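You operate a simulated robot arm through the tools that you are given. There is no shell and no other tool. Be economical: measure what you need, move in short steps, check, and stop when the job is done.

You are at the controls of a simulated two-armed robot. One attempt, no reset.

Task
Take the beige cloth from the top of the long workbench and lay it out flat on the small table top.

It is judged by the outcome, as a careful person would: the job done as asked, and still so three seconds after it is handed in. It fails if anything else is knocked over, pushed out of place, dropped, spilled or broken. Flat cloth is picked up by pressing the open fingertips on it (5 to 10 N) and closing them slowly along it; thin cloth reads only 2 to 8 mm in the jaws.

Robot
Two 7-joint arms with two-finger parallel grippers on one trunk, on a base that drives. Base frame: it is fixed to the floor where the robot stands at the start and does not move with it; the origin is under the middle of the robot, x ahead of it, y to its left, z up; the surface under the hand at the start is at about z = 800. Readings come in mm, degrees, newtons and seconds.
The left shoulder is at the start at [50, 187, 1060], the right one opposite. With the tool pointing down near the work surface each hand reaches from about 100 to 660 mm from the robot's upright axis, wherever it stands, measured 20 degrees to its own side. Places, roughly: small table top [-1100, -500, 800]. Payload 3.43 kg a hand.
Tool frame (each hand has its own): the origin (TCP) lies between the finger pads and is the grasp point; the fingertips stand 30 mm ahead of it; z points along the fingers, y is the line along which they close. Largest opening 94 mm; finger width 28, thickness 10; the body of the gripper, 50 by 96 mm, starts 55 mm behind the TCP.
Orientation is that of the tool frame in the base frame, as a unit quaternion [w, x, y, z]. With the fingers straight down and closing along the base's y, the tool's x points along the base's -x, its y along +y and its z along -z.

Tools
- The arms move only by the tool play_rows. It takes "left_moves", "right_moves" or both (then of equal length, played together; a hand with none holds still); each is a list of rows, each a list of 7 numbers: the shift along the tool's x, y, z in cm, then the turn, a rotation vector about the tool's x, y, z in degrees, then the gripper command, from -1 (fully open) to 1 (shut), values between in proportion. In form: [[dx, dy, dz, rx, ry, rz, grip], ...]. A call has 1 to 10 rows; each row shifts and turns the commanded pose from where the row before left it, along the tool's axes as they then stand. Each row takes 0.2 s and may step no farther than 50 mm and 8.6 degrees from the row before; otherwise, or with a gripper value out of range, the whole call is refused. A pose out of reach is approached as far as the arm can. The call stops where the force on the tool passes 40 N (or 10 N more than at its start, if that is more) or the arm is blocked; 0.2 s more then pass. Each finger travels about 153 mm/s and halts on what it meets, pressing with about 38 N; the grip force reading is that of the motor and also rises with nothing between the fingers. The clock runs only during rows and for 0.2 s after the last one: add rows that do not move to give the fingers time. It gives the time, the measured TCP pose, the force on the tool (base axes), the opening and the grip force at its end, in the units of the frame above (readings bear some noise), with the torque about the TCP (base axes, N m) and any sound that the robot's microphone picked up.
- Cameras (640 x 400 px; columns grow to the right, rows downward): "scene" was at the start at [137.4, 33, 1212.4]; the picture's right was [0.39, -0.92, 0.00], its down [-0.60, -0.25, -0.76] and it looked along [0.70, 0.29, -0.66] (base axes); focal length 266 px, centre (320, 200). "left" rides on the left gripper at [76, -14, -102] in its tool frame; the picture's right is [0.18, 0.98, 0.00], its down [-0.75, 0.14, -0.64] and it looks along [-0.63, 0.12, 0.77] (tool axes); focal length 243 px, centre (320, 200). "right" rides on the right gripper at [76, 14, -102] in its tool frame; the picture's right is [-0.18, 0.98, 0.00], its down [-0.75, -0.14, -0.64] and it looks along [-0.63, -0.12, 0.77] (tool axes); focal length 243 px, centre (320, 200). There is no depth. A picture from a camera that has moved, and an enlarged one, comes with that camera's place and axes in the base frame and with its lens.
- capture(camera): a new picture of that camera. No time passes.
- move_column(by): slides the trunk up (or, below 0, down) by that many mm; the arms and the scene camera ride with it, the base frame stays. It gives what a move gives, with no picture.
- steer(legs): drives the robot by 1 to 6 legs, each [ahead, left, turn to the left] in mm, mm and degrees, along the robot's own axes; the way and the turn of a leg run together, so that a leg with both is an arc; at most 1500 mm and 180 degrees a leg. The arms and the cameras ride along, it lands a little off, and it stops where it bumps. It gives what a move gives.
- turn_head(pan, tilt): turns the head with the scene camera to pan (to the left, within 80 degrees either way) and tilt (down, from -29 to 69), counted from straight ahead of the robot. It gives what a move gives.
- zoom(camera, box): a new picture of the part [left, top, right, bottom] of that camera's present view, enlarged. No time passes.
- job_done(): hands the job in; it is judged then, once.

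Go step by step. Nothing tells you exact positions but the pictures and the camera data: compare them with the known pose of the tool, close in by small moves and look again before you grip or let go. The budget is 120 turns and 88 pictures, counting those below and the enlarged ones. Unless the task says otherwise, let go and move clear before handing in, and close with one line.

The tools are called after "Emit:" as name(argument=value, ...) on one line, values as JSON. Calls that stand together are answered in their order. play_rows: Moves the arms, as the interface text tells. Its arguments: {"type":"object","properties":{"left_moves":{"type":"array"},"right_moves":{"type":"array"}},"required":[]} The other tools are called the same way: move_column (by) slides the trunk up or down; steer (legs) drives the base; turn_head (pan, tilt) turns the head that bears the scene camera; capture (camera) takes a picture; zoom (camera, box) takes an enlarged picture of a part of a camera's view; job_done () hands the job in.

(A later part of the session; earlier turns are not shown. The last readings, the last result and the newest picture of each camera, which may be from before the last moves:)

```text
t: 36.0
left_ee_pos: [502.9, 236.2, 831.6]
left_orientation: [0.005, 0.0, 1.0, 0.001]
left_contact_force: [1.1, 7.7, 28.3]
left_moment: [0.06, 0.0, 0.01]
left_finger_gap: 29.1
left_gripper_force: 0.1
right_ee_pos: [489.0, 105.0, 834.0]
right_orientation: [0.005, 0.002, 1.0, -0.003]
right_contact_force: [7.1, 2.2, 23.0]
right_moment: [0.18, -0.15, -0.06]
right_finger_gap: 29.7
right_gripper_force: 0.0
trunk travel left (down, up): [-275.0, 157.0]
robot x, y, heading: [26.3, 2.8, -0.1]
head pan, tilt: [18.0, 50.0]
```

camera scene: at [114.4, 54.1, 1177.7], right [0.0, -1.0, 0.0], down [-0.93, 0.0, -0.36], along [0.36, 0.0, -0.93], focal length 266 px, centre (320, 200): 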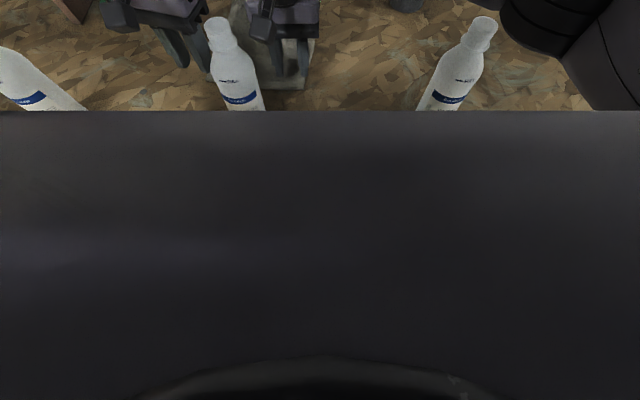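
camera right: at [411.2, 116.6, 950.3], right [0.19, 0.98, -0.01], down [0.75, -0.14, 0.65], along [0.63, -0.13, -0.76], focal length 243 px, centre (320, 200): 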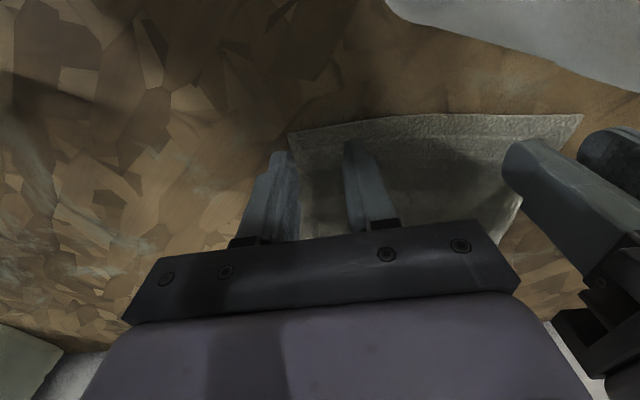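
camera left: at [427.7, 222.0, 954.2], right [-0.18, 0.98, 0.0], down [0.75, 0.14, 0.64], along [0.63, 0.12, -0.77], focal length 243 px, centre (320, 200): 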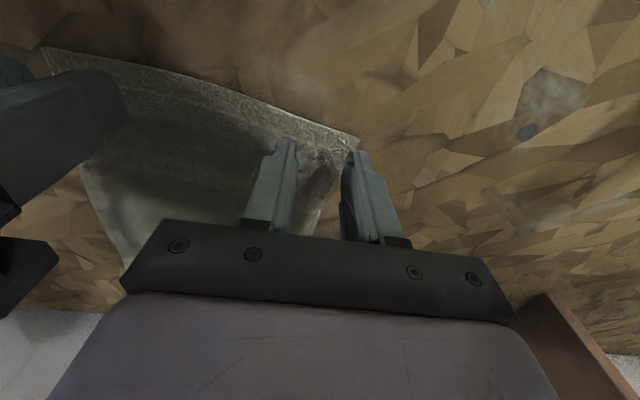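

Contact made, a bit too hard. Ease off slightly.

Emit:
play_rows(left_moves=[[0, 0, -0.25, 0, 0, 0, 0.36], [0, 0, 0, 0, 0, 0, 0.36]], right_moves=[[0, 0, -0.2, 0, 0, 0, 0.36], [0, 0, 0, 0, 0, 0, 0.36]])

```text
t: 36.6
left_ee_pos: [502.4, 235.3, 832.9]
left_orientation: [0.004, 0.001, 1.0, -0.001]
left_contact_force: [5.0, 4.2, 20.5]
left_moment: [0.01, -0.17, 0.07]
left_finger_gap: 29.5
left_gripper_force: 0.0
right_ee_pos: [488.6, 104.0, 833.4]
right_orientation: [0.003, 0.001, 1.0, -0.004]
right_contact_force: [6.0, 2.0, 19.5]
right_moment: [0.21, -0.14, -0.05]
right_finger_gap: 29.6
right_gripper_force: 0.1
trunk travel left (down, up): [-275.0, 157.0]
robot x, y, heading: [24.8, 4.6, -0.0]
head pan, tilt: [18.0, 50.0]
```

Emit:
play_rows(left_moves=[[0, 0, -0.35, 0, 0, 0, 0.36], [0, 0, 0, 0, 0, 0, 0.36], [0, 0, 0, 0, 0, 0, 0.45], [0, 0, 0, 0, 0, 0, 0.54], [0, 0, 0, 0, 0, 0, 0.63], [0, 0, 0, 0, 0, 0, 0.72], [0, 0, 0, 0, 0, 0, 0.81], [0, 0, 0, 0, 0, 0, 0.9], [0, 0, 0, 0, 0, 0, 1], [0, 0, 0, 0, 0, 0, 1]], right_moves=[[0, 0, -0.35, 0, 0, 0, 0.36], [0, 0, 0, 0, 0, 0, 0.36], [0, 0, 0, 0, 0, 0, 0.45], [0, 0, 0, 0, 0, 0, 0.54], [0, 0, 0, 0, 0, 0, 0.63], [0, 0, 0, 0, 0, 0, 0.72], [0, 0, 0, 0, 0, 0, 0.81], [0, 0, 0, 0, 0, 0, 0.9], [0, 0, 0, 0, 0, 0, 1], [0, 0, 0, 0, 0, 0, 1]])

Emit:
capture(camera="right")

Emit:
capture(camera="left")

```text
t: 38.8
left_ee_pos: [504.1, 235.3, 835.2]
left_orientation: [0.002, 0.002, 1.0, -0.001]
left_contact_force: [-0.2, -0.7, 1.4]
left_moment: [0.02, 0.02, -0.05]
left_finger_gap: 3.2
left_gripper_force: 38.7
right_ee_pos: [489.5, 104.2, 833.6]
right_orientation: [0.002, 0.001, 1.0, -0.004]
right_contact_force: [0.3, 0.3, 1.3]
right_moment: [0.02, 0.0, 0.02]
right_finger_gap: 0.0
right_gripper_force: 32.9
trunk travel left (down, up): [-275.0, 157.0]
robot x, y, heading: [26.2, 1.3, 0.3]
head pan, tilt: [18.0, 50.0]
```

```text
57 pictures are left
camera right: at [413.7, 119.8, 935.7], right [0.19, 0.98, -0.01], down [0.75, -0.14, 0.65], along [0.63, -0.13, -0.76], focal length 243 px, centre (320, 200)
```

right: 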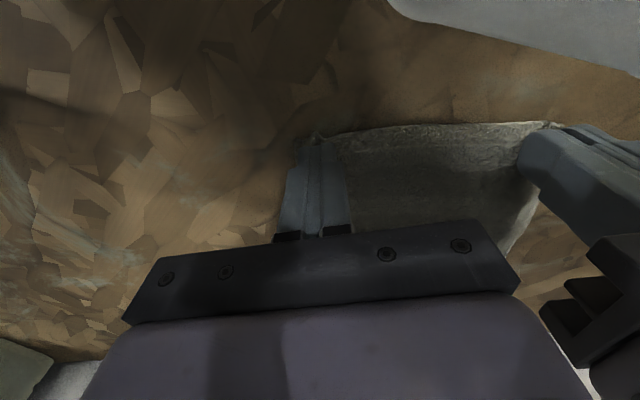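

```text
56 pictures are left
camera left: at [426.9, 220.8, 937.3], right [-0.18, 0.98, 0.0], down [0.75, 0.14, 0.64], along [0.63, 0.12, -0.77], focal length 243 px, centre (320, 200)
```

left: 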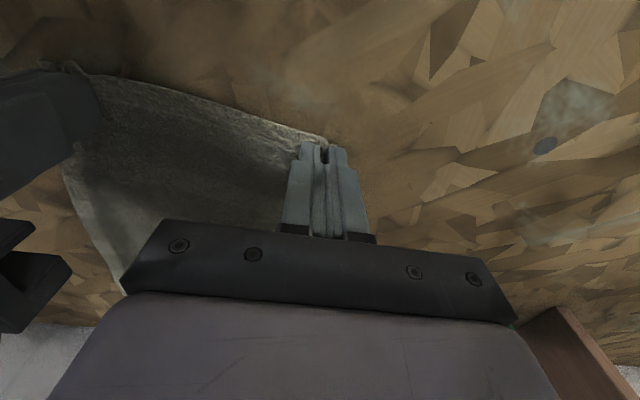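

Left has it (3.2 mm); right closed empty. Reopen the right, check the corner, and press a bit more.

Emit:
play_rows(right_moves=[[0, 0, -0.6, 0, 0, 0, 1], [0, 0, 0, 0, 0, 0, 0.36], [0, 0, 0, 0, 0, 0, 0.36]], left_moves=[[0, 0, 0, 0, 0, 0, 1], [0, 0, 0, 0, 0, 0, 1], [0, 0, 0, 0, 0, 0, 1]])

Emit:
capture(camera="right")

```text
t: 39.6
left_ee_pos: [503.3, 234.3, 833.8]
left_orientation: [0.001, 0.002, 1.0, -0.001]
left_contact_force: [-0.4, -0.3, 2.0]
left_moment: [0.03, 0.03, 0.02]
left_finger_gap: 3.3
left_gripper_force: 38.2
right_ee_pos: [489.5, 104.6, 840.3]
right_orientation: [0.002, 0.002, 1.0, -0.004]
right_contact_force: [1.0, 0.2, -0.2]
right_moment: [0.01, 0.03, -0.04]
right_finger_gap: 30.1
right_gripper_force: 0.1
trunk travel left (down, up): [-275.0, 157.0]
robot x, y, heading: [23.2, 4.9, 0.0]
head pan, tilt: [18.0, 50.0]
```

```text
55 pictures are left
camera right: at [413.6, 120.4, 942.1], right [0.19, 0.98, -0.01], down [0.75, -0.14, 0.65], along [0.63, -0.13, -0.76], focal length 243 px, centre (320, 200)
```

right: 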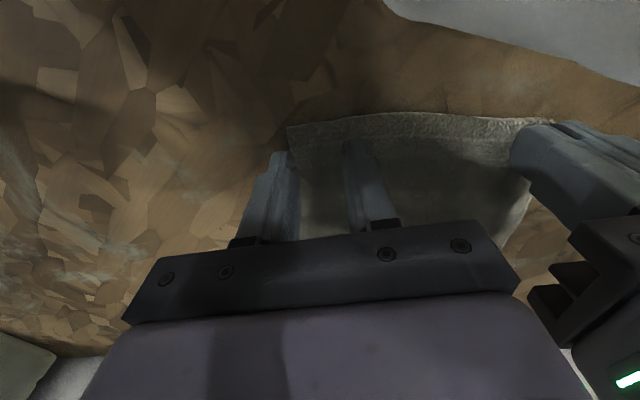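

The cloth's right edge is at y≈91, so the outer finger was off it. I shift 7 mm in with a narrower opening and press more firmly.

Emit:
play_rows(right_moves=[[0, 0.4, 0, 0, 0, 0, 0.5], [0, 0.4, 0, 0, 0, -2, 0.5], [0, 0, 0.3, 0, 0, 0, 0.5], [0, 0, 0.3, 0, 0, 0, 0.5], [0, 0, 0, 0, 0, 0, 0.5]])

Emit:
capture(camera="right")

Emit:
zoom(camera="scene", box=[230, 110, 390, 210])

```text
t: 40.8
left_ee_pos: [503.0, 235.0, 835.1]
left_orientation: [0.001, 0.002, 1.0, -0.001]
left_contact_force: [-0.1, 1.1, 0.8]
left_moment: [0.04, 0.01, -0.03]
left_finger_gap: 3.3
left_gripper_force: 38.0
right_ee_pos: [488.5, 112.5, 833.9]
right_orientation: [0.002, -0.016, 1.0, -0.004]
right_contact_force: [0.6, -0.4, 1.7]
right_moment: [0.0, -0.02, -0.03]
right_finger_gap: 23.6
right_gripper_force: 0.1
trunk travel left (down, up): [-275.0, 157.0]
robot x, y, heading: [20.0, 5.0, -0.5]
head pan, tilt: [18.0, 50.0]
```

```text
54 pictures are left
camera right: at [413.2, 125.6, 935.4], right [0.15, 0.99, -0.01], down [0.75, -0.11, 0.65], along [0.64, -0.1, -0.76], focal length 243 px, centre (320, 200)
```

right: 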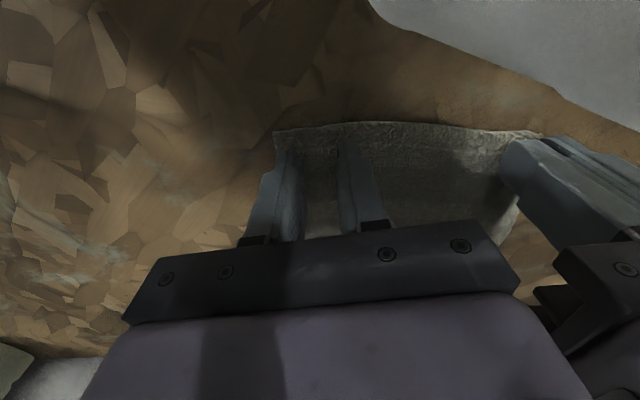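

```text
4.00 times, centred on (310, 160) of scene
camera zoom: at [156.4, 27.8, 1199.7], right [0.31, -0.95, 0.0], down [-0.73, -0.24, -0.64], along [0.61, 0.2, -0.77], focal length 1066 px, centre (360, 360)
```

zoom: 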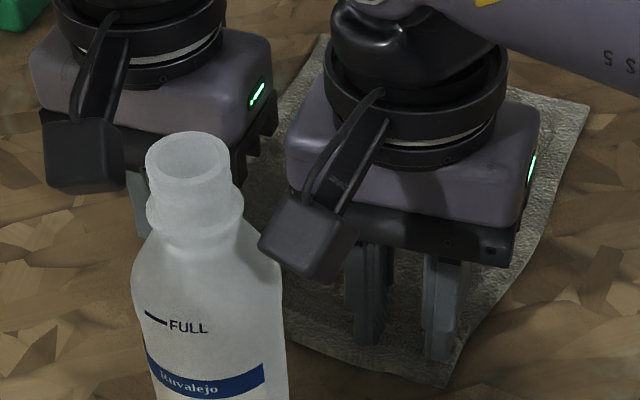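

The wrist camera is very near the bottle; I'll shift a few mm ahead and yaw away a bit before pressing.

Emit:
play_rows(right_moves=[[-0.4, 0, -0.3, 0, 0, -2, 0.5], [-0.4, 0, 0, 0, 0, -2, 0.5], [0, 0, 0.3, 0, 0, 0, 0.5], [0, 0, 0.2, 0, 0, 0, 0.5], [0, 0, 0, 0, 0, 0, 0.5]])

Emit:
capture(camera="right")

Emit:
zoom(camera="scene", box=[230, 110, 390, 210])

```text
t: 42.0
left_ee_pos: [502.8, 234.5, 833.2]
left_orientation: [0.002, 0.002, 1.0, 0.0]
left_contact_force: [0.6, 0.1, 0.8]
left_moment: [0.03, -0.01, -0.01]
left_finger_gap: 3.2
left_gripper_force: 38.2
right_ee_pos: [496.2, 112.9, 834.2]
right_orientation: [0.003, -0.051, 0.999, -0.004]
right_contact_force: [1.1, 0.6, 8.9]
right_moment: [0.06, -0.01, 0.02]
right_finger_gap: 23.7
right_gripper_force: 0.0
trunk travel left (down, up): [-275.0, 157.0]
robot x, y, heading: [24.4, 2.0, -0.1]
head pan, tilt: [18.0, 50.0]
```

```text
52 pictures are left
camera right: at [420.1, 120.4, 934.4], right [0.08, 1.0, -0.01], down [0.76, -0.06, 0.65], along [0.64, -0.06, -0.76], focal length 243 px, centre (320, 200)
```

right: 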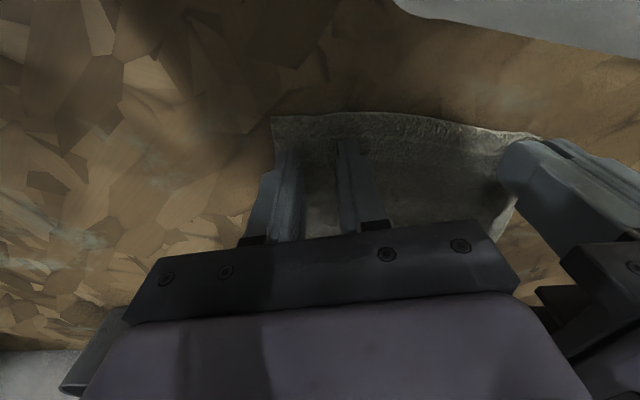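

```text
4.00 times, centred on (310, 160) of scene
camera zoom: at [156.0, 27.7, 1199.8], right [0.31, -0.95, 0.0], down [-0.73, -0.24, -0.64], along [0.61, 0.2, -0.77], focal length 1066 px, centre (360, 360)
```

zoom: 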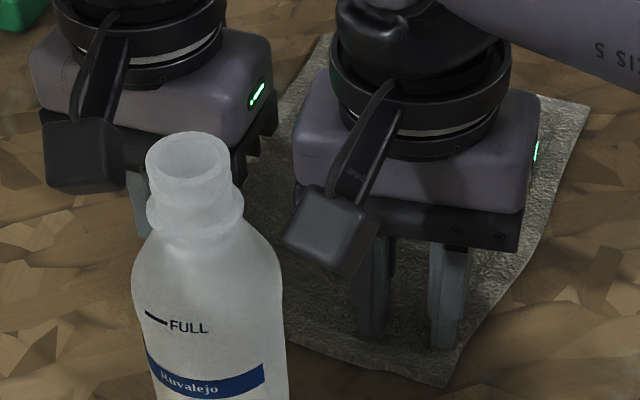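

Good: both fingers on cloth with about 9 N. Close slowly.

Emit:
play_rows(right_moves=[[0, 0, 0.05, 0, 0, 0, 0.57], [0, 0, 0, 0, 0, 0, 0.64], [0, 0, 0.05, 0, 0, 0, 0.71], [0, 0, 0, 0, 0, 0, 0.78], [0, 0, 0.05, 0, 0, 0, 0.85], [0, 0, 0, 0, 0, 0, 0.92], [0, 0, 0, 0, 0, 0, 1], [0, 0, 0, 0, 0, 0, 1]])

Emit:
capture(camera="right")

```text
t: 43.8
left_ee_pos: [502.5, 235.2, 834.7]
left_orientation: [0.003, 0.002, 1.0, -0.001]
left_contact_force: [-0.7, -4.6, 0.0]
left_moment: [-0.14, 0.03, -0.03]
left_finger_gap: 3.3
left_gripper_force: 38.2
right_ee_pos: [496.9, 112.8, 832.5]
right_orientation: [0.004, -0.052, 0.999, -0.004]
right_contact_force: [1.0, 5.9, 24.9]
right_moment: [0.2, -0.02, -0.04]
right_finger_gap: 3.6
right_gripper_force: 38.0
trunk travel left (down, up): [-275.0, 157.0]
robot x, y, heading: [24.1, 3.0, 0.1]
head pan, tilt: [18.0, 50.0]
```

```text
50 pictures are left
camera right: at [419.4, 120.9, 933.8], right [0.08, 1.0, -0.01], down [0.76, -0.06, 0.65], along [0.65, -0.06, -0.76], focal length 243 px, centre (320, 200)
```

right: 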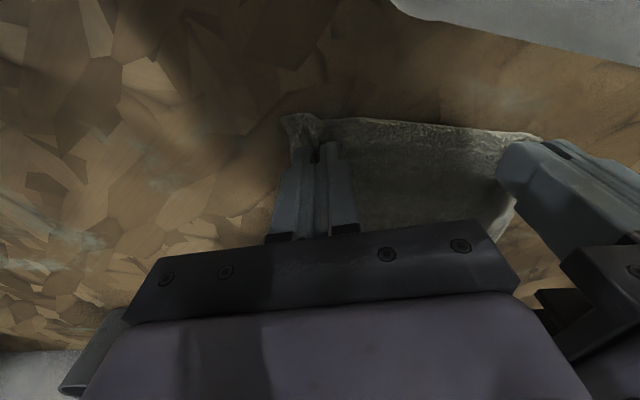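

Both hands hold the cloth (3.3 and 3.6 mm). Lift slowly.

Emit:
play_rows(left_moves=[[0, 0, -1.5, 0, 0, 0, 1], [0, 0, -2.5, 0, 0, 0, 1], [0, 0, -2.5, 0, 0, 0, 1], [0, 0, -2.5, 0, 0, 0, 1], [0, 0, -2.5, 0, 0, 0, 1], [0, 0, -2.5, 0, 0, 0, 1], [0, 0, -2.5, 0, 0, 0, 1], [0, 0, 0, 0, 0, 0, 1]], right_moves=[[0, 0, -1.5, 0, 0, 0, 1], [0, 0, -2.5, 0, 0, 0, 1], [0, 0, -2.5, 0, 0, 0, 1], [0, 0, -2.5, 0, 0, 0, 1], [0, 0, -2.5, 0, 0, 0, 1], [0, 0, -2.5, 0, 0, 0, 1], [0, 0, -2.5, 0, 0, 0, 1], [0, 0, 0, 0, 0, 0, 1]])

Emit:
move_column(by=150)

Emit:
capture(camera="scene")

```text
t: 45.6
left_ee_pos: [503.1, 232.3, 1001.6]
left_orientation: [0.002, 0.003, 1.0, -0.007]
left_contact_force: [1.0, -35.3, -3.6]
left_moment: [-1.11, -0.03, -0.05]
left_finger_gap: 4.6
left_gripper_force: 37.9
right_ee_pos: [510.6, 100.4, 988.3]
right_orientation: [-0.008, -0.032, 0.999, 0.007]
right_contact_force: [-1.4, 36.6, 3.8]
right_moment: [1.16, 0.02, -0.14]
right_finger_gap: 4.4
right_gripper_force: 38.6
trunk travel left (down, up): [-275.0, 157.0]
robot x, y, heading: [25.6, 1.0, 0.2]
head pan, tilt: [18.0, 50.0]
```

```text
t: 47.3
left_ee_pos: [502.5, 233.9, 1151.2]
left_orientation: [0.002, 0.003, 1.0, -0.007]
left_contact_force: [1.7, -35.8, -1.3]
left_moment: [-1.13, -0.06, -0.05]
left_finger_gap: 4.4
left_gripper_force: 38.2
right_ee_pos: [511.6, 99.3, 1146.5]
right_orientation: [-0.001, -0.031, 1.0, 0.008]
right_contact_force: [-1.4, 34.6, 1.2]
right_moment: [1.16, 0.07, -0.13]
right_finger_gap: 4.3
right_gripper_force: 37.8
trunk travel left (down, up): [-425.0, 7.0]
robot x, y, heading: [23.6, 3.4, -0.0]
head pan, tilt: [18.0, 50.0]
```

```text
49 pictures are left
camera scene: at [156.8, 27.9, 1349.5], right [0.31, -0.95, 0.0], down [-0.73, -0.24, -0.64], along [0.61, 0.2, -0.77], focal length 266 px, centre (320, 200)
```

scene: 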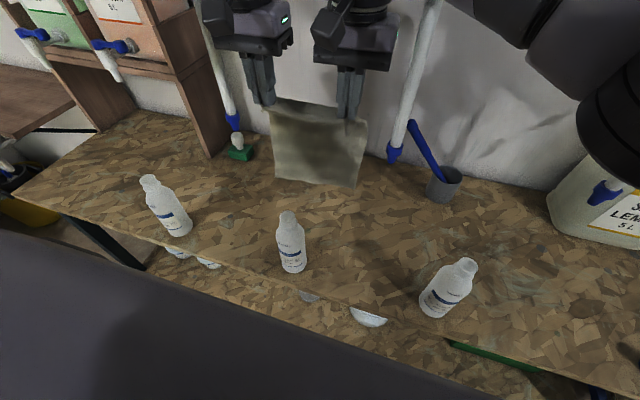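

The cloth hangs nicely between both hands. I relax the sideways tension a little and raise further to clear the bottles.

Emit:
play_rows(left_moves=[[0, -0.4, 0, 0, 0, 0, 1], [0, -0.5, -1, 0, 0, 0, 1], [0, 0, -2.5, 0, 0, 0, 1], [0, 0, -2.5, 0, 0, 0, 1], [0, 0, -2.5, 0, 0, 0, 1], [0, 0, -2.5, 0, 0, 0, 1], [0, 0, 0, 0, 0, 0, 1]], right_moves=[[0, 0, 0, 0, 0, 0, 1], [0, 0, -1, 0, 0, 0, 1], [0, 0, -2.5, 0, 0, 0, 1], [0, 0, -2.5, 0, 0, 0, 1], [0, 0, -2.5, 0, 0, 0, 1], [0, 0, -2.5, 0, 0, 0, 1], [0, 0, 0, 0, 0, 0, 1]])

Emit:
capture(camera="scene")

```text
t: 48.4
left_ee_pos: [496.7, 223.7, 1208.6]
left_orientation: [0.001, 0.007, 1.0, -0.014]
left_contact_force: [1.4, -24.0, -9.9]
left_moment: [-0.66, -0.04, 0.0]
left_finger_gap: 2.1
left_gripper_force: 36.9
right_ee_pos: [507.3, 91.7, 1162.7]
right_orientation: [-0.038, -0.031, 0.999, 0.02]
right_contact_force: [-1.6, 23.6, 10.1]
right_moment: [0.83, 0.07, -0.16]
right_finger_gap: 3.8
right_gripper_force: 37.7
right hand out of reach, approached as far as the arm can: row 3, 4, 5
trunk travel left (down, up): [-425.0, 7.0]
robot x, y, heading: [23.2, 8.5, 0.3]
head pan, tilt: [18.0, 50.0]
stopped in row 5 (right hand): the force on the tool passed its limit at 49 N (the readings are from after the stop); the commanded pose is now the measured one
```

```text
48 pictures are left
camera scene: at [151.5, 33.7, 1349.8], right [0.31, -0.95, 0.01], down [-0.73, -0.24, -0.64], along [0.61, 0.2, -0.76], focal length 266 px, centre (320, 200)
```

scene: 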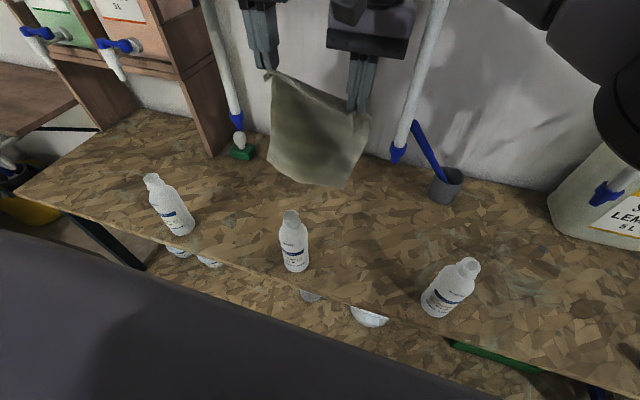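

The right arm tops out here, so I level the left, retract to x≈458 and will use the gap between the bottles.

Emit:
play_rows(left_moves=[[0, 0, 1.5, 0, 0, 0, 1], [0, 0, 1.5, 0, 0, 0, 1], [0, 0, 1.5, 0, 0, 0, 1], [1, 0, 0, 0, 0, 0, 1], [1.5, 0, 0, 0, 0, 0, 1], [1.5, 0, 0, 0, 0, 0, 1], [0, 0, 0, 0, 0, 0, 1]], right_moves=[[0, 0, 0, 0, 0, 0, 1], [0, 0, 0, 0, 0, 0, 1], [0, 0, 0, 0, 0, 0, 1], [1.5, 0, 0, 0, 0, 0, 1], [1.5, 0, 0, 0, 0, 0, 1], [1.8, 0, 0, 0, 0, 0, 1], [0, 0, 0, 0, 0, 0, 1]])

Emit:
capture(camera="scene")

```text
t: 50.0
left_ee_pos: [462.6, 220.8, 1165.3]
left_orientation: [0.0, 0.004, 1.0, -0.01]
left_contact_force: [-0.7, -15.6, -0.5]
left_moment: [-0.43, 0.04, -0.01]
left_finger_gap: 2.1
left_gripper_force: 36.3
right_ee_pos: [464.7, 83.3, 1163.4]
right_orientation: [-0.038, -0.028, 0.999, 0.016]
right_contact_force: [0.4, 15.5, 0.3]
right_moment: [0.47, -0.02, -0.11]
right_finger_gap: 3.6
right_gripper_force: 38.1
trunk travel left (down, up): [-425.0, 7.0]
robot x, y, heading: [23.1, 6.1, 0.1]
head pan, tilt: [18.0, 50.0]
```

```text
47 pictures are left
camera scene: at [156.5, 28.4, 1349.5], right [0.31, -0.95, 0.0], down [-0.73, -0.24, -0.64], along [0.61, 0.2, -0.77], focal length 266 px, centre (320, 200)
```

scene: 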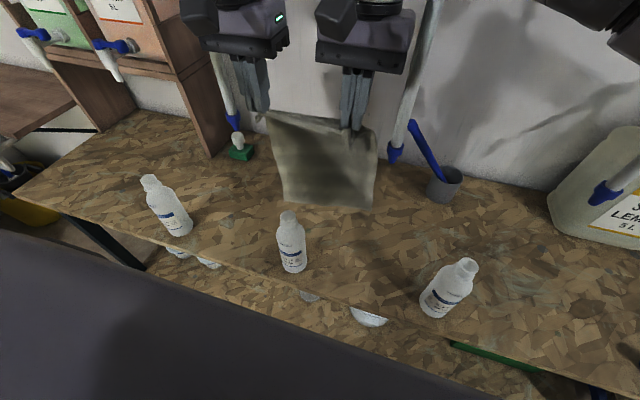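

Emit:
steer(legs=[[0, -145, 0]])

Emit:
capture(camera="scene")

```text
t: 51.2
left_ee_pos: [460.9, 169.5, 1166.2]
left_orientation: [0.0, 0.004, 1.0, -0.009]
left_contact_force: [-1.4, -5.1, 0.7]
left_moment: [-0.14, 0.02, 0.01]
left_finger_gap: 2.4
left_gripper_force: 37.2
right_ee_pos: [461.4, 38.8, 1164.7]
right_orientation: [-0.037, -0.039, 0.998, 0.02]
right_contact_force: [0.1, 4.2, 0.3]
right_moment: [0.15, -0.03, -0.08]
right_finger_gap: 3.5
right_gripper_force: 38.1
trunk travel left (down, up): [-425.0, 7.0]
robot x, y, heading: [20.7, -43.6, -0.0]
head pan, tilt: [18.0, 50.0]
stopped in leg 1: the robot was blocked; the commanded pose is now the measured one
```

```text
46 pictures are left
camera scene: at [155.6, -22.5, 1349.7], right [0.31, -0.95, 0.0], down [-0.73, -0.24, -0.64], along [0.61, 0.2, -0.77], focal length 266 px, centre (320, 200)
```

scene: 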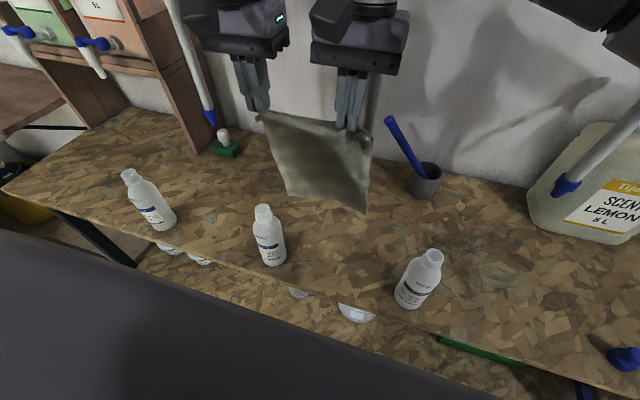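

Blocked by the pipe at the right wrist, I think. I step 10 mm back left and try raising the hands from this retracted position.

Emit:
steer(legs=[[0, 15, 0]])

Emit:
play_rows(left_moves=[[0, 0, -1, 0, 0, 0, 1], [0, 0, -1, 0, 0, 0, 1], [0, 0, -1, 0, 0, 0, 1], [0, 0, 0, 0, 0, 0, 1]], right_moves=[[0, 0, -1, 0, 0, 0, 1], [0, 0, -1, 0, 0, 0, 1], [0, 0, -1, 0, 0, 0, 1], [0, 0, 0, 0, 0, 0, 1]])

```text
t: 52.0
left_ee_pos: [461.2, 187.0, 1165.4]
left_orientation: [0.0, 0.004, 1.0, -0.009]
left_contact_force: [-0.6, -6.2, 0.3]
left_moment: [-0.21, -0.01, -0.01]
left_finger_gap: 2.3
left_gripper_force: 36.6
right_ee_pos: [461.9, 55.4, 1163.1]
right_orientation: [-0.037, -0.038, 0.998, 0.018]
right_contact_force: [0.4, 6.9, -0.4]
right_moment: [0.17, -0.01, -0.05]
right_finger_gap: 3.8
right_gripper_force: 37.8
trunk travel left (down, up): [-425.0, 7.0]
robot x, y, heading: [21.0, -34.3, 0.3]
head pan, tilt: [18.0, 50.0]
```

```text
t: 53.0
left_ee_pos: [462.5, 187.0, 1195.4]
left_orientation: [0.0, 0.003, 1.0, -0.009]
left_contact_force: [-0.4, -8.6, 0.0]
left_moment: [-0.24, 0.02, 0.02]
left_finger_gap: 2.2
left_gripper_force: 36.9
right_ee_pos: [464.7, 51.9, 1194.6]
right_orientation: [-0.037, -0.038, 0.998, 0.02]
right_contact_force: [0.3, 8.7, 0.2]
right_moment: [0.26, -0.02, -0.08]
right_finger_gap: 3.5
right_gripper_force: 37.9
trunk travel left (down, up): [-425.0, 7.0]
robot x, y, heading: [22.4, -30.4, 0.1]
head pan, tilt: [18.0, 50.0]
```

Rising works here. Continue up.

Emit:
play_rows(left_moves=[[0, 0, -1, 0, 0, 0, 1], [0, 0, -1, 0, 0, 0, 1], [0, 0, -1, 0, 0, 0, 1], [0, 0, -1, 0, 0, 0, 1], [0, 0, -1, 0, 0, 0, 1], [0, 0, 0, 0, 0, 0, 1]], right_moves=[[0, 0, -1, 0, 0, 0, 1], [0, 0, -1, 0, 0, 0, 1], [0, 0, -1, 0, 0, 0, 1], [0, 0, -1, 0, 0, 0, 1], [0, 0, -1, 0, 0, 0, 1], [0, 0, 0, 0, 0, 0, 1]])

Emit:
capture(camera="scene")

```text
t: 54.4
left_ee_pos: [460.8, 187.1, 1245.5]
left_orientation: [-0.001, 0.003, 1.0, -0.008]
left_contact_force: [0.3, -13.2, -0.3]
left_moment: [-0.43, 0.02, 0.0]
left_finger_gap: 2.3
left_gripper_force: 36.6
right_ee_pos: [468.4, 51.2, 1243.8]
right_orientation: [-0.037, -0.039, 0.998, 0.02]
right_contact_force: [0.1, 13.2, 0.9]
right_moment: [0.44, 0.0, -0.13]
right_finger_gap: 3.6
right_gripper_force: 37.8
trunk travel left (down, up): [-425.0, 7.0]
robot x, y, heading: [18.8, -32.4, 0.4]
head pan, tilt: [18.0, 50.0]
```

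```text
45 pictures are left
camera scene: at [156.2, -7.1, 1349.6], right [0.31, -0.95, 0.0], down [-0.73, -0.24, -0.64], along [0.61, 0.2, -0.77], focal length 266 px, centre (320, 200)
```

scene: 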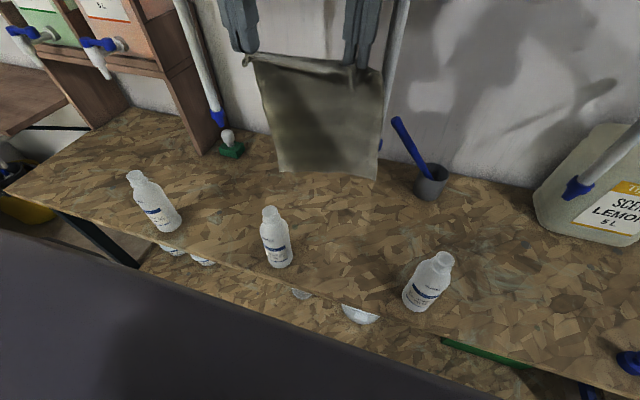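

The cloth's lower edge is now around z≈1035, well above the bottles. Back away from the bench.

Emit:
steer(legs=[[-280, 0, 0]])

Emit:
turn_head(pan=-78, tilt=25)

Emit:
capture(camera="scene")

```text
t: 56.4
left_ee_pos: [180.4, 188.3, 1246.8]
left_orientation: [-0.001, 0.002, 1.0, -0.009]
left_contact_force: [-0.1, -15.0, -0.5]
left_moment: [-0.48, 0.02, -0.01]
left_finger_gap: 1.9
left_gripper_force: 37.2
right_ee_pos: [187.4, 49.2, 1243.1]
right_orientation: [-0.036, -0.038, 0.998, 0.02]
right_contact_force: [-0.2, 15.2, 0.4]
right_moment: [0.41, -0.03, -0.12]
right_finger_gap: 3.7
right_gripper_force: 37.6
trunk travel left (down, up): [-425.0, 7.0]
robot x, y, heading: [-259.0, -32.9, 0.2]
head pan, tilt: [18.0, 50.0]
```

```text
t: 58.1
left_ee_pos: [180.0, 186.7, 1245.2]
left_orientation: [-0.001, 0.003, 1.0, -0.009]
left_contact_force: [-0.4, -13.0, -0.5]
left_moment: [-0.38, 0.0, 0.01]
left_finger_gap: 2.1
left_gripper_force: 36.8
right_ee_pos: [187.1, 50.0, 1242.9]
right_orientation: [-0.037, -0.04, 0.998, 0.02]
right_contact_force: [-0.4, 13.8, 1.1]
right_moment: [0.36, 0.01, -0.1]
right_finger_gap: 3.9
right_gripper_force: 37.5
trunk travel left (down, up): [-425.0, 7.0]
robot x, y, heading: [-258.9, -33.7, 0.3]
head pan, tilt: [-78.0, 25.0]
```

```text
44 pictures are left
camera scene: at [-178.3, -121.9, 1387.1], right [-0.98, -0.21, 0.0], down [-0.09, 0.41, -0.91], along [0.19, -0.89, -0.42], focal length 266 px, centre (320, 200)
```

scene: 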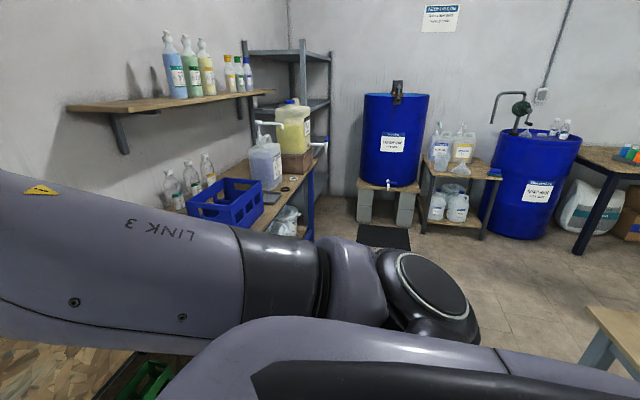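

The small table is at the lower right. I'll reduce the tension a touch and rotate right to see it.

Emit:
play_rows(left_moves=[[0, -0.3, 0, 0, 0, 0, 1], [0, 0, 0, 0, 0, 0, 1]])

Emit:
steer(legs=[[0, 0, -90]])

Emit:
turn_head(pan=-50, tilt=35)

Emit:
capture(camera="scene")

```text
t: 58.7
left_ee_pos: [180.9, 185.0, 1243.6]
left_orientation: [0.0, 0.003, 1.0, -0.009]
left_contact_force: [-0.4, -8.0, 0.3]
left_moment: [-0.26, -0.03, -0.02]
left_finger_gap: 2.1
left_gripper_force: 36.9
right_ee_pos: [188.1, 50.6, 1243.9]
right_orientation: [-0.037, -0.039, 0.998, 0.02]
right_contact_force: [0.3, 8.9, -0.1]
right_moment: [0.24, -0.03, -0.06]
right_finger_gap: 3.5
right_gripper_force: 38.2
trunk travel left (down, up): [-425.0, 7.0]
robot x, y, heading: [-257.2, -28.9, 0.3]
head pan, tilt: [-78.0, 25.0]
```

```text
t: 62.9
left_ee_pos: [-30.5, -464.3, 1244.9]
left_orientation: [-0.006, 0.7, 0.714, -0.006]
left_contact_force: [-7.0, 0.0, -0.8]
left_moment: [-0.02, 0.22, 0.05]
left_finger_gap: 1.9
left_gripper_force: 36.8
right_ee_pos: [-163.7, -474.8, 1243.1]
right_orientation: [-0.012, 0.669, 0.742, 0.04]
right_contact_force: [7.9, 0.7, -0.2]
right_moment: [0.0, -0.24, 0.04]
right_finger_gap: 3.5
right_gripper_force: 37.9
trunk travel left (down, up): [-425.0, 7.0]
robot x, y, heading: [-256.9, -31.0, -88.6]
head pan, tilt: [-78.0, 25.0]
```

```text
t: 63.8
left_ee_pos: [-29.7, -463.7, 1244.9]
left_orientation: [-0.006, 0.701, 0.713, -0.006]
left_contact_force: [-7.0, -0.7, 0.2]
left_moment: [-0.03, 0.19, 0.04]
left_finger_gap: 2.0
left_gripper_force: 37.4
right_ee_pos: [-163.9, -475.0, 1243.6]
right_orientation: [-0.013, 0.669, 0.742, 0.041]
right_contact_force: [5.6, 0.1, 0.2]
right_moment: [0.0, -0.22, 0.01]
right_finger_gap: 3.7
right_gripper_force: 38.2
trunk travel left (down, up): [-425.0, 7.0]
robot x, y, heading: [-254.7, -31.6, -88.3]
head pan, tilt: [-50.0, 35.0]
```

```text
43 pictures are left
camera scene: at [-320.5, -148.9, 1371.3], right [-0.66, 0.75, 0.0], down [0.43, 0.38, -0.82], along [-0.61, -0.54, -0.57], focal length 266 px, centre (320, 200)
```

scene: 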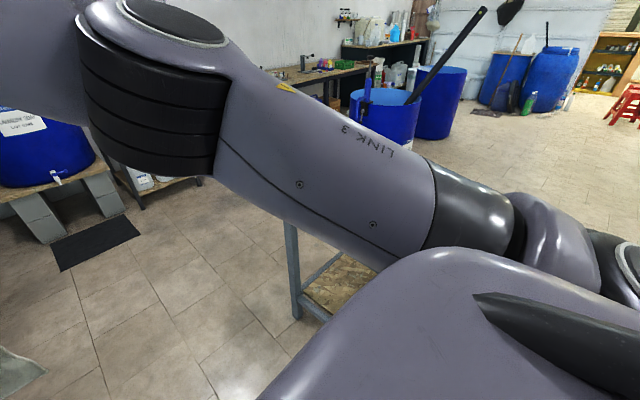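

Emit:
steer(legs=[[0, 0, -62]])

Emit:
turn_head(pan=0, tilt=40)

Emit:
capture(camera="scene")

```text
t: 66.9
left_ee_pos: [-530.0, -437.1, 1243.7]
left_orientation: [-0.009, 0.967, 0.254, -0.002]
left_contact_force: [-4.1, 6.4, 0.5]
left_moment: [0.16, 0.08, 0.06]
left_finger_gap: 1.9
left_gripper_force: 36.2
right_ee_pos: [-601.5, -324.4, 1243.7]
right_orientation: [0.01, 0.955, 0.294, 0.042]
right_contact_force: [4.0, -7.1, -0.5]
right_moment: [-0.21, -0.14, 0.08]
right_finger_gap: 3.3
right_gripper_force: 37.7
trunk travel left (down, up): [-425.0, 7.0]
robot x, y, heading: [-257.6, -31.9, -149.9]
head pan, tilt: [-50.0, 35.0]
```

```text
t: 68.1
left_ee_pos: [-530.3, -437.7, 1244.0]
left_orientation: [-0.009, 0.967, 0.254, -0.003]
left_contact_force: [-3.1, 6.0, -1.4]
left_moment: [0.18, 0.06, 0.06]
left_finger_gap: 2.3
left_gripper_force: 36.6
right_ee_pos: [-602.9, -326.2, 1243.3]
right_orientation: [0.01, 0.955, 0.294, 0.04]
right_contact_force: [3.3, -6.1, -0.7]
right_moment: [-0.16, -0.1, 0.08]
right_finger_gap: 3.5
right_gripper_force: 38.7
trunk travel left (down, up): [-425.0, 7.0]
robot x, y, heading: [-256.8, -36.0, -150.2]
head pan, tilt: [0.0, 40.0]
```

```text
42 pictures are left
camera scene: at [-380.6, -103.5, 1363.8], right [-0.5, 0.87, 0.0], down [0.56, 0.32, -0.77], along [-0.66, -0.38, -0.64], focal length 266 px, centre (320, 200)
```

scene: 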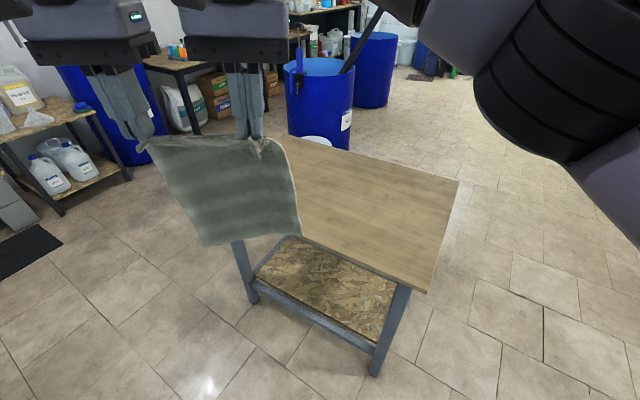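

The table spans roughly x −792…−1300, y −56…−940, top clear. I turn to face −x squarely and shift to stand in front of its near side.

Emit:
steer(legs=[[0, 0, -29.8], [60, 295, 0]])

Emit:
play_rows(left_moves=[[0, 0, 0, 0, -6, 0, 1], [0, 0, 0, 0, -6, 0, 1], [0, 0, 0, 0, -6, 0, 1], [0, 0, 0, 0, -6, 0, 1], [0, 0, 0, 0, 0, 0, 1]], right_moves=[[0, 0, 0, 0, -6, 0, 1], [0, 0, 0, 0, -6, 0, 1], [0, 0, 0, 0, -6, 0, 1], [0, 0, 0, 0, -6, 0, 1], [0, 0, 0, 0, 0, 0, 1]])

Emit:
capture(camera="scene")

```text
t: 72.7
left_ee_pos: [-745.8, -545.0, 1245.3]
left_orientation: [-0.009, 1.0, 0.004, 0.001]
left_contact_force: [0.2, 7.2, -0.7]
left_moment: [0.19, 0.03, 0.05]
left_finger_gap: 2.1
left_gripper_force: 37.3
right_ee_pos: [-755.4, -412.2, 1242.9]
right_orientation: [0.02, 0.998, 0.047, 0.037]
right_contact_force: [0.8, -7.5, 0.2]
right_moment: [-0.22, -0.03, 0.03]
right_finger_gap: 3.7
right_gripper_force: 37.9
trunk travel left (down, up): [-425.0, 7.0]
robot x, y, heading: [-312.2, -327.0, -179.2]
head pan, tilt: [0.0, 40.0]
```

```text
t: 73.9
left_ee_pos: [-747.3, -544.5, 1244.8]
left_orientation: [-0.009, 0.978, 0.005, -0.208]
left_contact_force: [-0.1, 5.7, -0.1]
left_moment: [0.16, -0.01, -0.01]
left_finger_gap: 2.0
left_gripper_force: 37.1
right_ee_pos: [-755.8, -411.1, 1243.9]
right_orientation: [0.03, 0.984, 0.041, -0.171]
right_contact_force: [0.5, -4.9, -0.3]
right_moment: [-0.14, -0.04, 0.14]
right_finger_gap: 3.6
right_gripper_force: 38.2
trunk travel left (down, up): [-425.0, 7.0]
robot x, y, heading: [-310.3, -325.4, -178.9]
head pan, tilt: [0.0, 40.0]
```

```text
41 pictures are left
camera scene: at [-454.0, -325.3, 1363.7], right [-0.02, 1.0, 0.0], down [0.64, 0.01, -0.77], along [-0.77, -0.01, -0.64], focal length 266 px, centre (320, 200)
```

scene: 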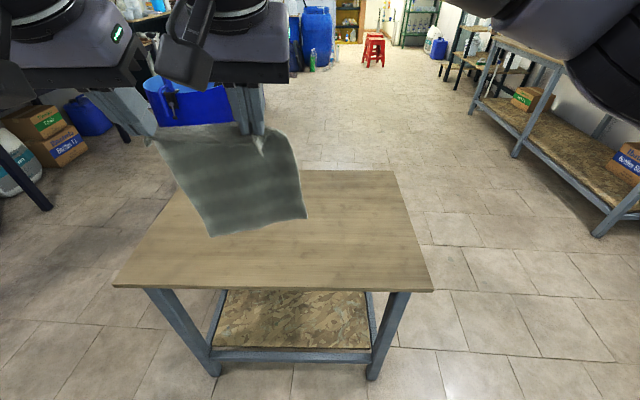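

Table spans x −800…−1318, y −62…−821. Tilt further so the fingers point forward-down; then drive ahead.

Emit:
play_rows(left_moves=[[0, 0, 0, 0, -6, 0, 1], [0, 0, 0, 0, -6, 0, 1], [0, 0, 0, 0, -6, 0, 1], [0, 0, 0, 0, -6, 0, 1], [0, 0, 0, 0, 0, 0, 1]], right_moves=[[0, 0, 0, 0, -6, 0, 1], [0, 0, 0, 0, -6, 0, 1], [0, 0, 0, 0, -6, 0, 1], [0, 0, 0, 0, -6, 0, 1], [0, 0, 0, 0, 0, 0, 1]])

Emit:
steer(legs=[[145, 0, -1]])

Emit:
capture(camera="scene")

```text
t: 75.1
left_ee_pos: [-746.2, -545.9, 1245.8]
left_orientation: [-0.006, 0.914, 0.008, -0.406]
left_contact_force: [-1.0, 4.1, 0.6]
left_moment: [0.09, 0.01, -0.01]
left_finger_gap: 2.2
left_gripper_force: 36.6
right_ee_pos: [-755.6, -412.5, 1244.4]
right_orientation: [0.036, 0.927, 0.032, -0.373]
right_contact_force: [-0.3, -4.0, -0.2]
right_moment: [-0.11, -0.04, 0.2]
right_finger_gap: 3.7
right_gripper_force: 38.1
trunk travel left (down, up): [-425.0, 7.0]
robot x, y, heading: [-313.0, -322.4, -178.8]
head pan, tilt: [0.0, 40.0]
```

```text
t: 76.4
left_ee_pos: [-897.5, -539.9, 1245.1]
left_orientation: [-0.009, 0.914, 0.0, -0.407]
left_contact_force: [-0.7, 3.7, -0.5]
left_moment: [0.09, 0.0, -0.03]
left_finger_gap: 2.1
left_gripper_force: 36.6
right_ee_pos: [-904.6, -406.6, 1243.5]
right_orientation: [0.034, 0.927, 0.027, -0.373]
right_contact_force: [-0.1, -4.6, 0.0]
right_moment: [-0.12, 0.01, 0.16]
right_finger_gap: 3.8
right_gripper_force: 38.0
trunk travel left (down, up): [-425.0, 7.0]
robot x, y, heading: [-462.0, -327.4, -180.1]
head pan, tilt: [0.0, 40.0]
```

```text
40 pictures are left
camera scene: at [-601.9, -324.5, 1363.6], right [0.0, 1.0, 0.0], down [0.64, 0.0, -0.77], along [-0.77, 0.0, -0.64], focal length 266 px, centre (320, 200)
```

scene: 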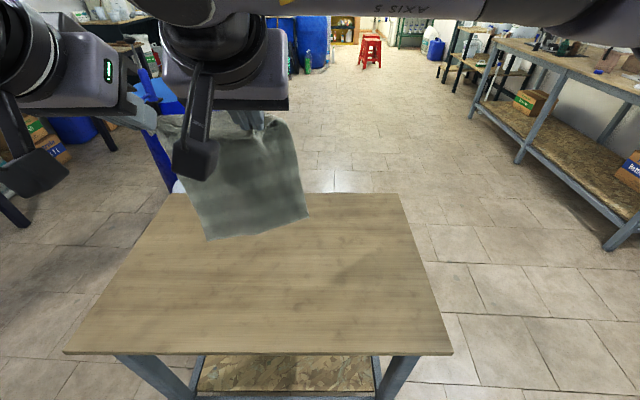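

Now extend both hands forward ~150 mm.

Emit:
play_rows(left_moves=[[-2.0, 0, 2.23, 0, 0, 0, 1], [-2.0, 0, 2.23, 0, 0, 0, 1], [-2.0, 0, 2.23, 0, 0, 0, 1], [-2.0, 0, 2.23, 0, 0, 0, 1], [-2.0, 0, 2.23, 0, 0, 0, 1], [0, 0, 0, 0, 0, 0, 1]], right_moves=[[-2.17, 0, 2.08, 0, 0, 0, 1], [-2.17, 0, 2.08, 0, 0, 0, 1], [-2.17, 0, 2.08, 0, 0, 0, 1], [-2.17, 0, 2.08, 0, 0, 0, 1], [-2.17, 0, 2.08, 0, 0, 0, 1], [0, 0, 0, 0, 0, 0, 1]])

```text
t: 77.8
left_ee_pos: [-1046.8, -538.7, 1247.1]
left_orientation: [-0.009, 0.914, 0.001, -0.406]
left_contact_force: [0.0, -0.5, -0.1]
left_moment: [-0.01, -0.03, 0.07]
left_finger_gap: 2.2
left_gripper_force: 37.1
right_ee_pos: [-1053.9, -417.9, 1245.0]
right_orientation: [0.034, 0.926, 0.028, -0.374]
right_contact_force: [-0.2, -0.5, -0.8]
right_moment: [-0.02, 0.03, 0.08]
right_finger_gap: 3.7
right_gripper_force: 38.1
trunk travel left (down, up): [-425.0, 7.0]
robot x, y, heading: [-459.1, -327.2, -179.9]
head pan, tilt: [0.0, 40.0]
```

Reach is good. Go 60 mm further, re-tension slightly, then lower the trunk.

Emit:
play_rows(left_moves=[[-2.0, 0, 2.23, 0, 0, 0, 1], [-2.0, 0, 2.23, 0, 0, 0, 1], [0, 0, 0, 0, 0, 0, 1]], right_moves=[[-2.17, -0.4, 2.08, 0, 0, 0, 1], [-2.17, -0.5, 2.08, 0, 0, 0, 1], [0, 0, 0, 0, 0, 0, 1]])

Emit:
move_column(by=-170)

Emit:
capture(camera="scene")

```text
t: 78.5
left_ee_pos: [-1100.1, -514.7, 1247.2]
left_orientation: [-0.029, 0.911, -0.02, -0.412]
left_contact_force: [-3.2, 18.0, 0.6]
left_moment: [0.4, 0.06, -0.41]
left_finger_gap: 2.4
left_gripper_force: 36.9
right_ee_pos: [-1119.5, -374.1, 1251.7]
right_orientation: [0.054, 0.927, 0.0, -0.371]
right_contact_force: [2.3, -19.7, 0.3]
right_moment: [-0.41, -0.06, 0.48]
right_finger_gap: 3.6
right_gripper_force: 38.1
right hand out of reach, approached as far as the arm can: row 2
trunk travel left (down, up): [-425.0, 7.0]
robot x, y, heading: [-461.0, -325.6, -179.8]
head pan, tilt: [0.0, 40.0]
stopped in row 3 (left hand): the force on the tool passed its limit at 42 N (the readings are from after the stop); the commanded pose is now the measured one
```

```text
t: 80.4
left_ee_pos: [-1100.2, -517.2, 1076.9]
left_orientation: [-0.027, 0.91, -0.02, -0.412]
left_contact_force: [-3.9, 25.7, 1.3]
left_moment: [0.56, 0.1, -0.55]
left_finger_gap: 2.1
left_gripper_force: 37.0
right_ee_pos: [-1118.6, -372.5, 1084.1]
right_orientation: [0.053, 0.927, 0.0, -0.372]
right_contact_force: [3.6, -27.4, -0.5]
right_moment: [-0.59, -0.08, 0.64]
right_finger_gap: 3.8
right_gripper_force: 38.2
trunk travel left (down, up): [-255.0, 177.0]
robot x, y, heading: [-460.5, -323.5, -180.0]
head pan, tilt: [0.0, 40.0]
```

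```text
39 pictures are left
camera scene: at [-601.0, -324.5, 1193.8], right [0.0, 1.0, 0.0], down [0.64, 0.0, -0.77], along [-0.77, 0.0, -0.64], focal length 266 px, centre (320, 200)
```

scene: 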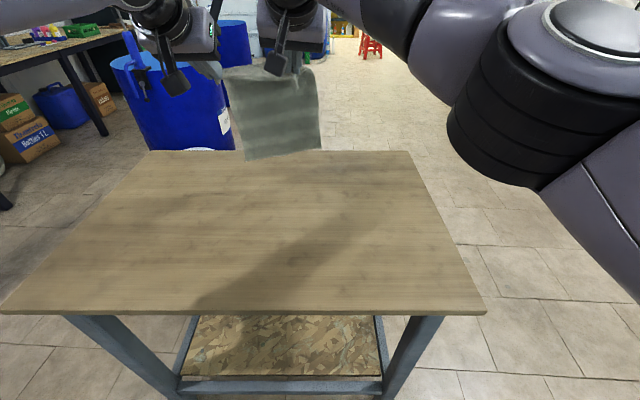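

Emit:
play_rows(left_moves=[[0.66, -0.3, -0.74, 0, 0, 0, 1], [0.67, -0.4, -0.75, 0, 0, 0, 1], [0, 0, 0, 0, 3, 0, 1], [0, 0, 0, 0, 3, 0, 1], [0, 0, 0, 0, 3, 0, 1], [0, 0, 0, 0, 3, 0, 1], [0, 0, 0, 0, 0, 0, 1]], right_moves=[[0.72, 0, -0.69, 0, 0, 0, 1], [0.72, 0, -0.69, 0, 0, 0, 1], [0, 0, 0, 0, 2, 0, 1], [0, 0, 0, 0, 2, 0, 1], [0, 0, 0, 0, 2, 0, 1], [0, 0, 0, 0, 2, 0, 1], [0, 0, 0, 0, 0, 0, 1]])

Emit:
turn_head(pan=0, tilt=30)

Emit:
capture(camera="scene")

```text
t: 82.0
left_ee_pos: [-1079.8, -508.5, 1077.8]
left_orientation: [-0.03, 0.92, -0.023, -0.389]
left_contact_force: [-5.1, 35.6, -0.4]
left_moment: [0.79, 0.07, -0.65]
left_finger_gap: 2.2
left_gripper_force: 36.9
left hand out of reach, approached as far as the arm can: row 4, 5, 6
right_ee_pos: [-1101.2, -362.7, 1079.4]
right_orientation: [0.055, 0.951, -0.004, -0.303]
right_contact_force: [5.1, -35.4, 0.1]
right_moment: [-0.92, -0.13, 0.73]
right_finger_gap: 4.0
right_gripper_force: 38.0
right hand out of reach, approached as far as the arm can: row 6
trunk travel left (down, up): [-255.0, 177.0]
robot x, y, heading: [-459.6, -321.6, -180.1]
head pan, tilt: [0.0, 40.0]
```

```text
t: 82.7
left_ee_pos: [-1079.0, -509.5, 1076.7]
left_orientation: [-0.03, 0.921, -0.023, -0.388]
left_contact_force: [-5.1, 35.2, 0.2]
left_moment: [0.75, 0.12, -0.67]
left_finger_gap: 2.3
left_gripper_force: 37.3
right_ee_pos: [-1100.6, -363.0, 1080.4]
right_orientation: [0.055, 0.951, -0.004, -0.304]
right_contact_force: [5.0, -34.2, -0.3]
right_moment: [-0.91, -0.12, 0.74]
right_finger_gap: 4.1
right_gripper_force: 38.0
trunk travel left (down, up): [-255.0, 177.0]
robot x, y, heading: [-457.2, -322.5, -180.0]
head pan, tilt: [0.0, 30.0]
```

```text
38 pictures are left
camera scene: at [-606.6, -324.5, 1209.1], right [0.0, 1.0, 0.0], down [0.5, 0.0, -0.87], along [-0.87, 0.0, -0.5], focal length 266 px, centre (320, 200)
```

scene: 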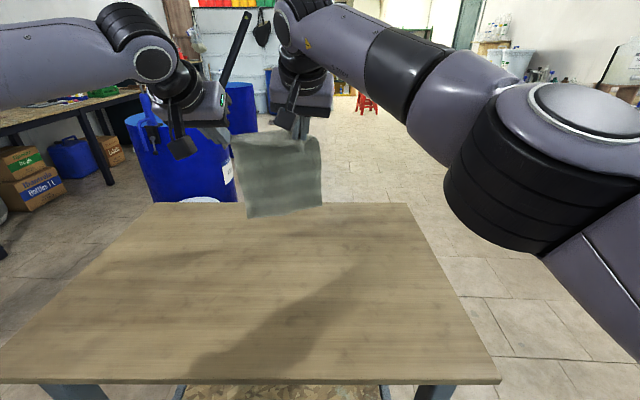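

Too stretched; I retract 45 mm and ease the sideways tension.

Emit:
play_rows(left_moves=[[1.05, 0, -1.08, 0, 0, 0, 1], [1.05, 0, -1.08, 0, 0, 0, 1], [1.05, 0, -1.08, 0, 0, 0, 1], [0, 0, 0, 0, 0, 0, 1]], right_moves=[[1.22, 0.2, -0.87, 0, 0, 0, 1], [1.22, 0.3, -0.87, 0, 0, 0, 1], [1.22, 0.3, -0.87, 0, 0, 0, 1], [0, 0, 0, 0, 0, 0, 1]])

```text
t: 83.7
left_ee_pos: [-1035.5, -516.5, 1077.3]
left_orientation: [-0.024, 0.922, -0.015, -0.387]
left_contact_force: [-0.8, 12.9, -0.1]
left_moment: [0.3, 0.05, -0.24]
left_finger_gap: 2.1
left_gripper_force: 36.8
right_ee_pos: [-1052.6, -377.6, 1081.8]
right_orientation: [0.049, 0.95, 0.004, -0.308]
right_contact_force: [1.2, -12.6, -0.5]
right_moment: [-0.31, -0.05, 0.31]
right_finger_gap: 3.5
right_gripper_force: 38.1
trunk travel left (down, up): [-255.0, 177.0]
robot x, y, heading: [-456.7, -321.2, -180.1]
head pan, tilt: [0.0, 30.0]
```

Tension fine. Lower the trunk 70 mm and look.

Emit:
move_column(by=-70)

Emit:
turn_head(pan=10, tilt=38)

Emit:
capture(camera="scene")

```text
t: 84.8
left_ee_pos: [-1035.1, -515.5, 1006.5]
left_orientation: [-0.025, 0.922, -0.017, -0.386]
left_contact_force: [-2.2, 12.9, 0.3]
left_moment: [0.26, 0.04, -0.24]
left_finger_gap: 2.4
left_gripper_force: 36.9
right_ee_pos: [-1052.4, -378.0, 1011.3]
right_orientation: [0.049, 0.95, 0.005, -0.308]
right_contact_force: [0.8, -12.3, -0.7]
right_moment: [-0.3, -0.04, 0.29]
right_finger_gap: 3.7
right_gripper_force: 38.0
trunk travel left (down, up): [-185.0, 247.0]
robot x, y, heading: [-457.0, -323.9, -179.9]
head pan, tilt: [0.0, 30.0]
```

```text
t: 85.5
left_ee_pos: [-1035.5, -515.8, 1007.4]
left_orientation: [-0.024, 0.922, -0.016, -0.387]
left_contact_force: [-1.3, 13.4, -0.2]
left_moment: [0.32, 0.03, -0.24]
left_finger_gap: 2.2
left_gripper_force: 36.4
right_ee_pos: [-1052.1, -376.3, 1010.5]
right_orientation: [0.048, 0.95, 0.003, -0.307]
right_contact_force: [1.7, -13.7, 1.0]
right_moment: [-0.28, -0.05, 0.32]
right_finger_gap: 3.6
right_gripper_force: 37.7
trunk travel left (down, up): [-185.0, 247.0]
robot x, y, heading: [-456.9, -324.9, -180.1]
head pan, tilt: [10.0, 38.0]
```

```text
37 pictures are left
camera scene: at [-601.1, -339.4, 1126.8], right [-0.17, 0.98, 0.0], down [0.61, 0.11, -0.79], along [-0.78, -0.14, -0.62], focal length 266 px, centre (320, 200)
```

scene: 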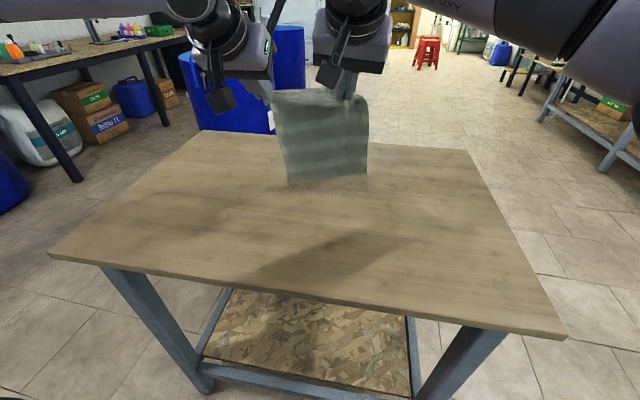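

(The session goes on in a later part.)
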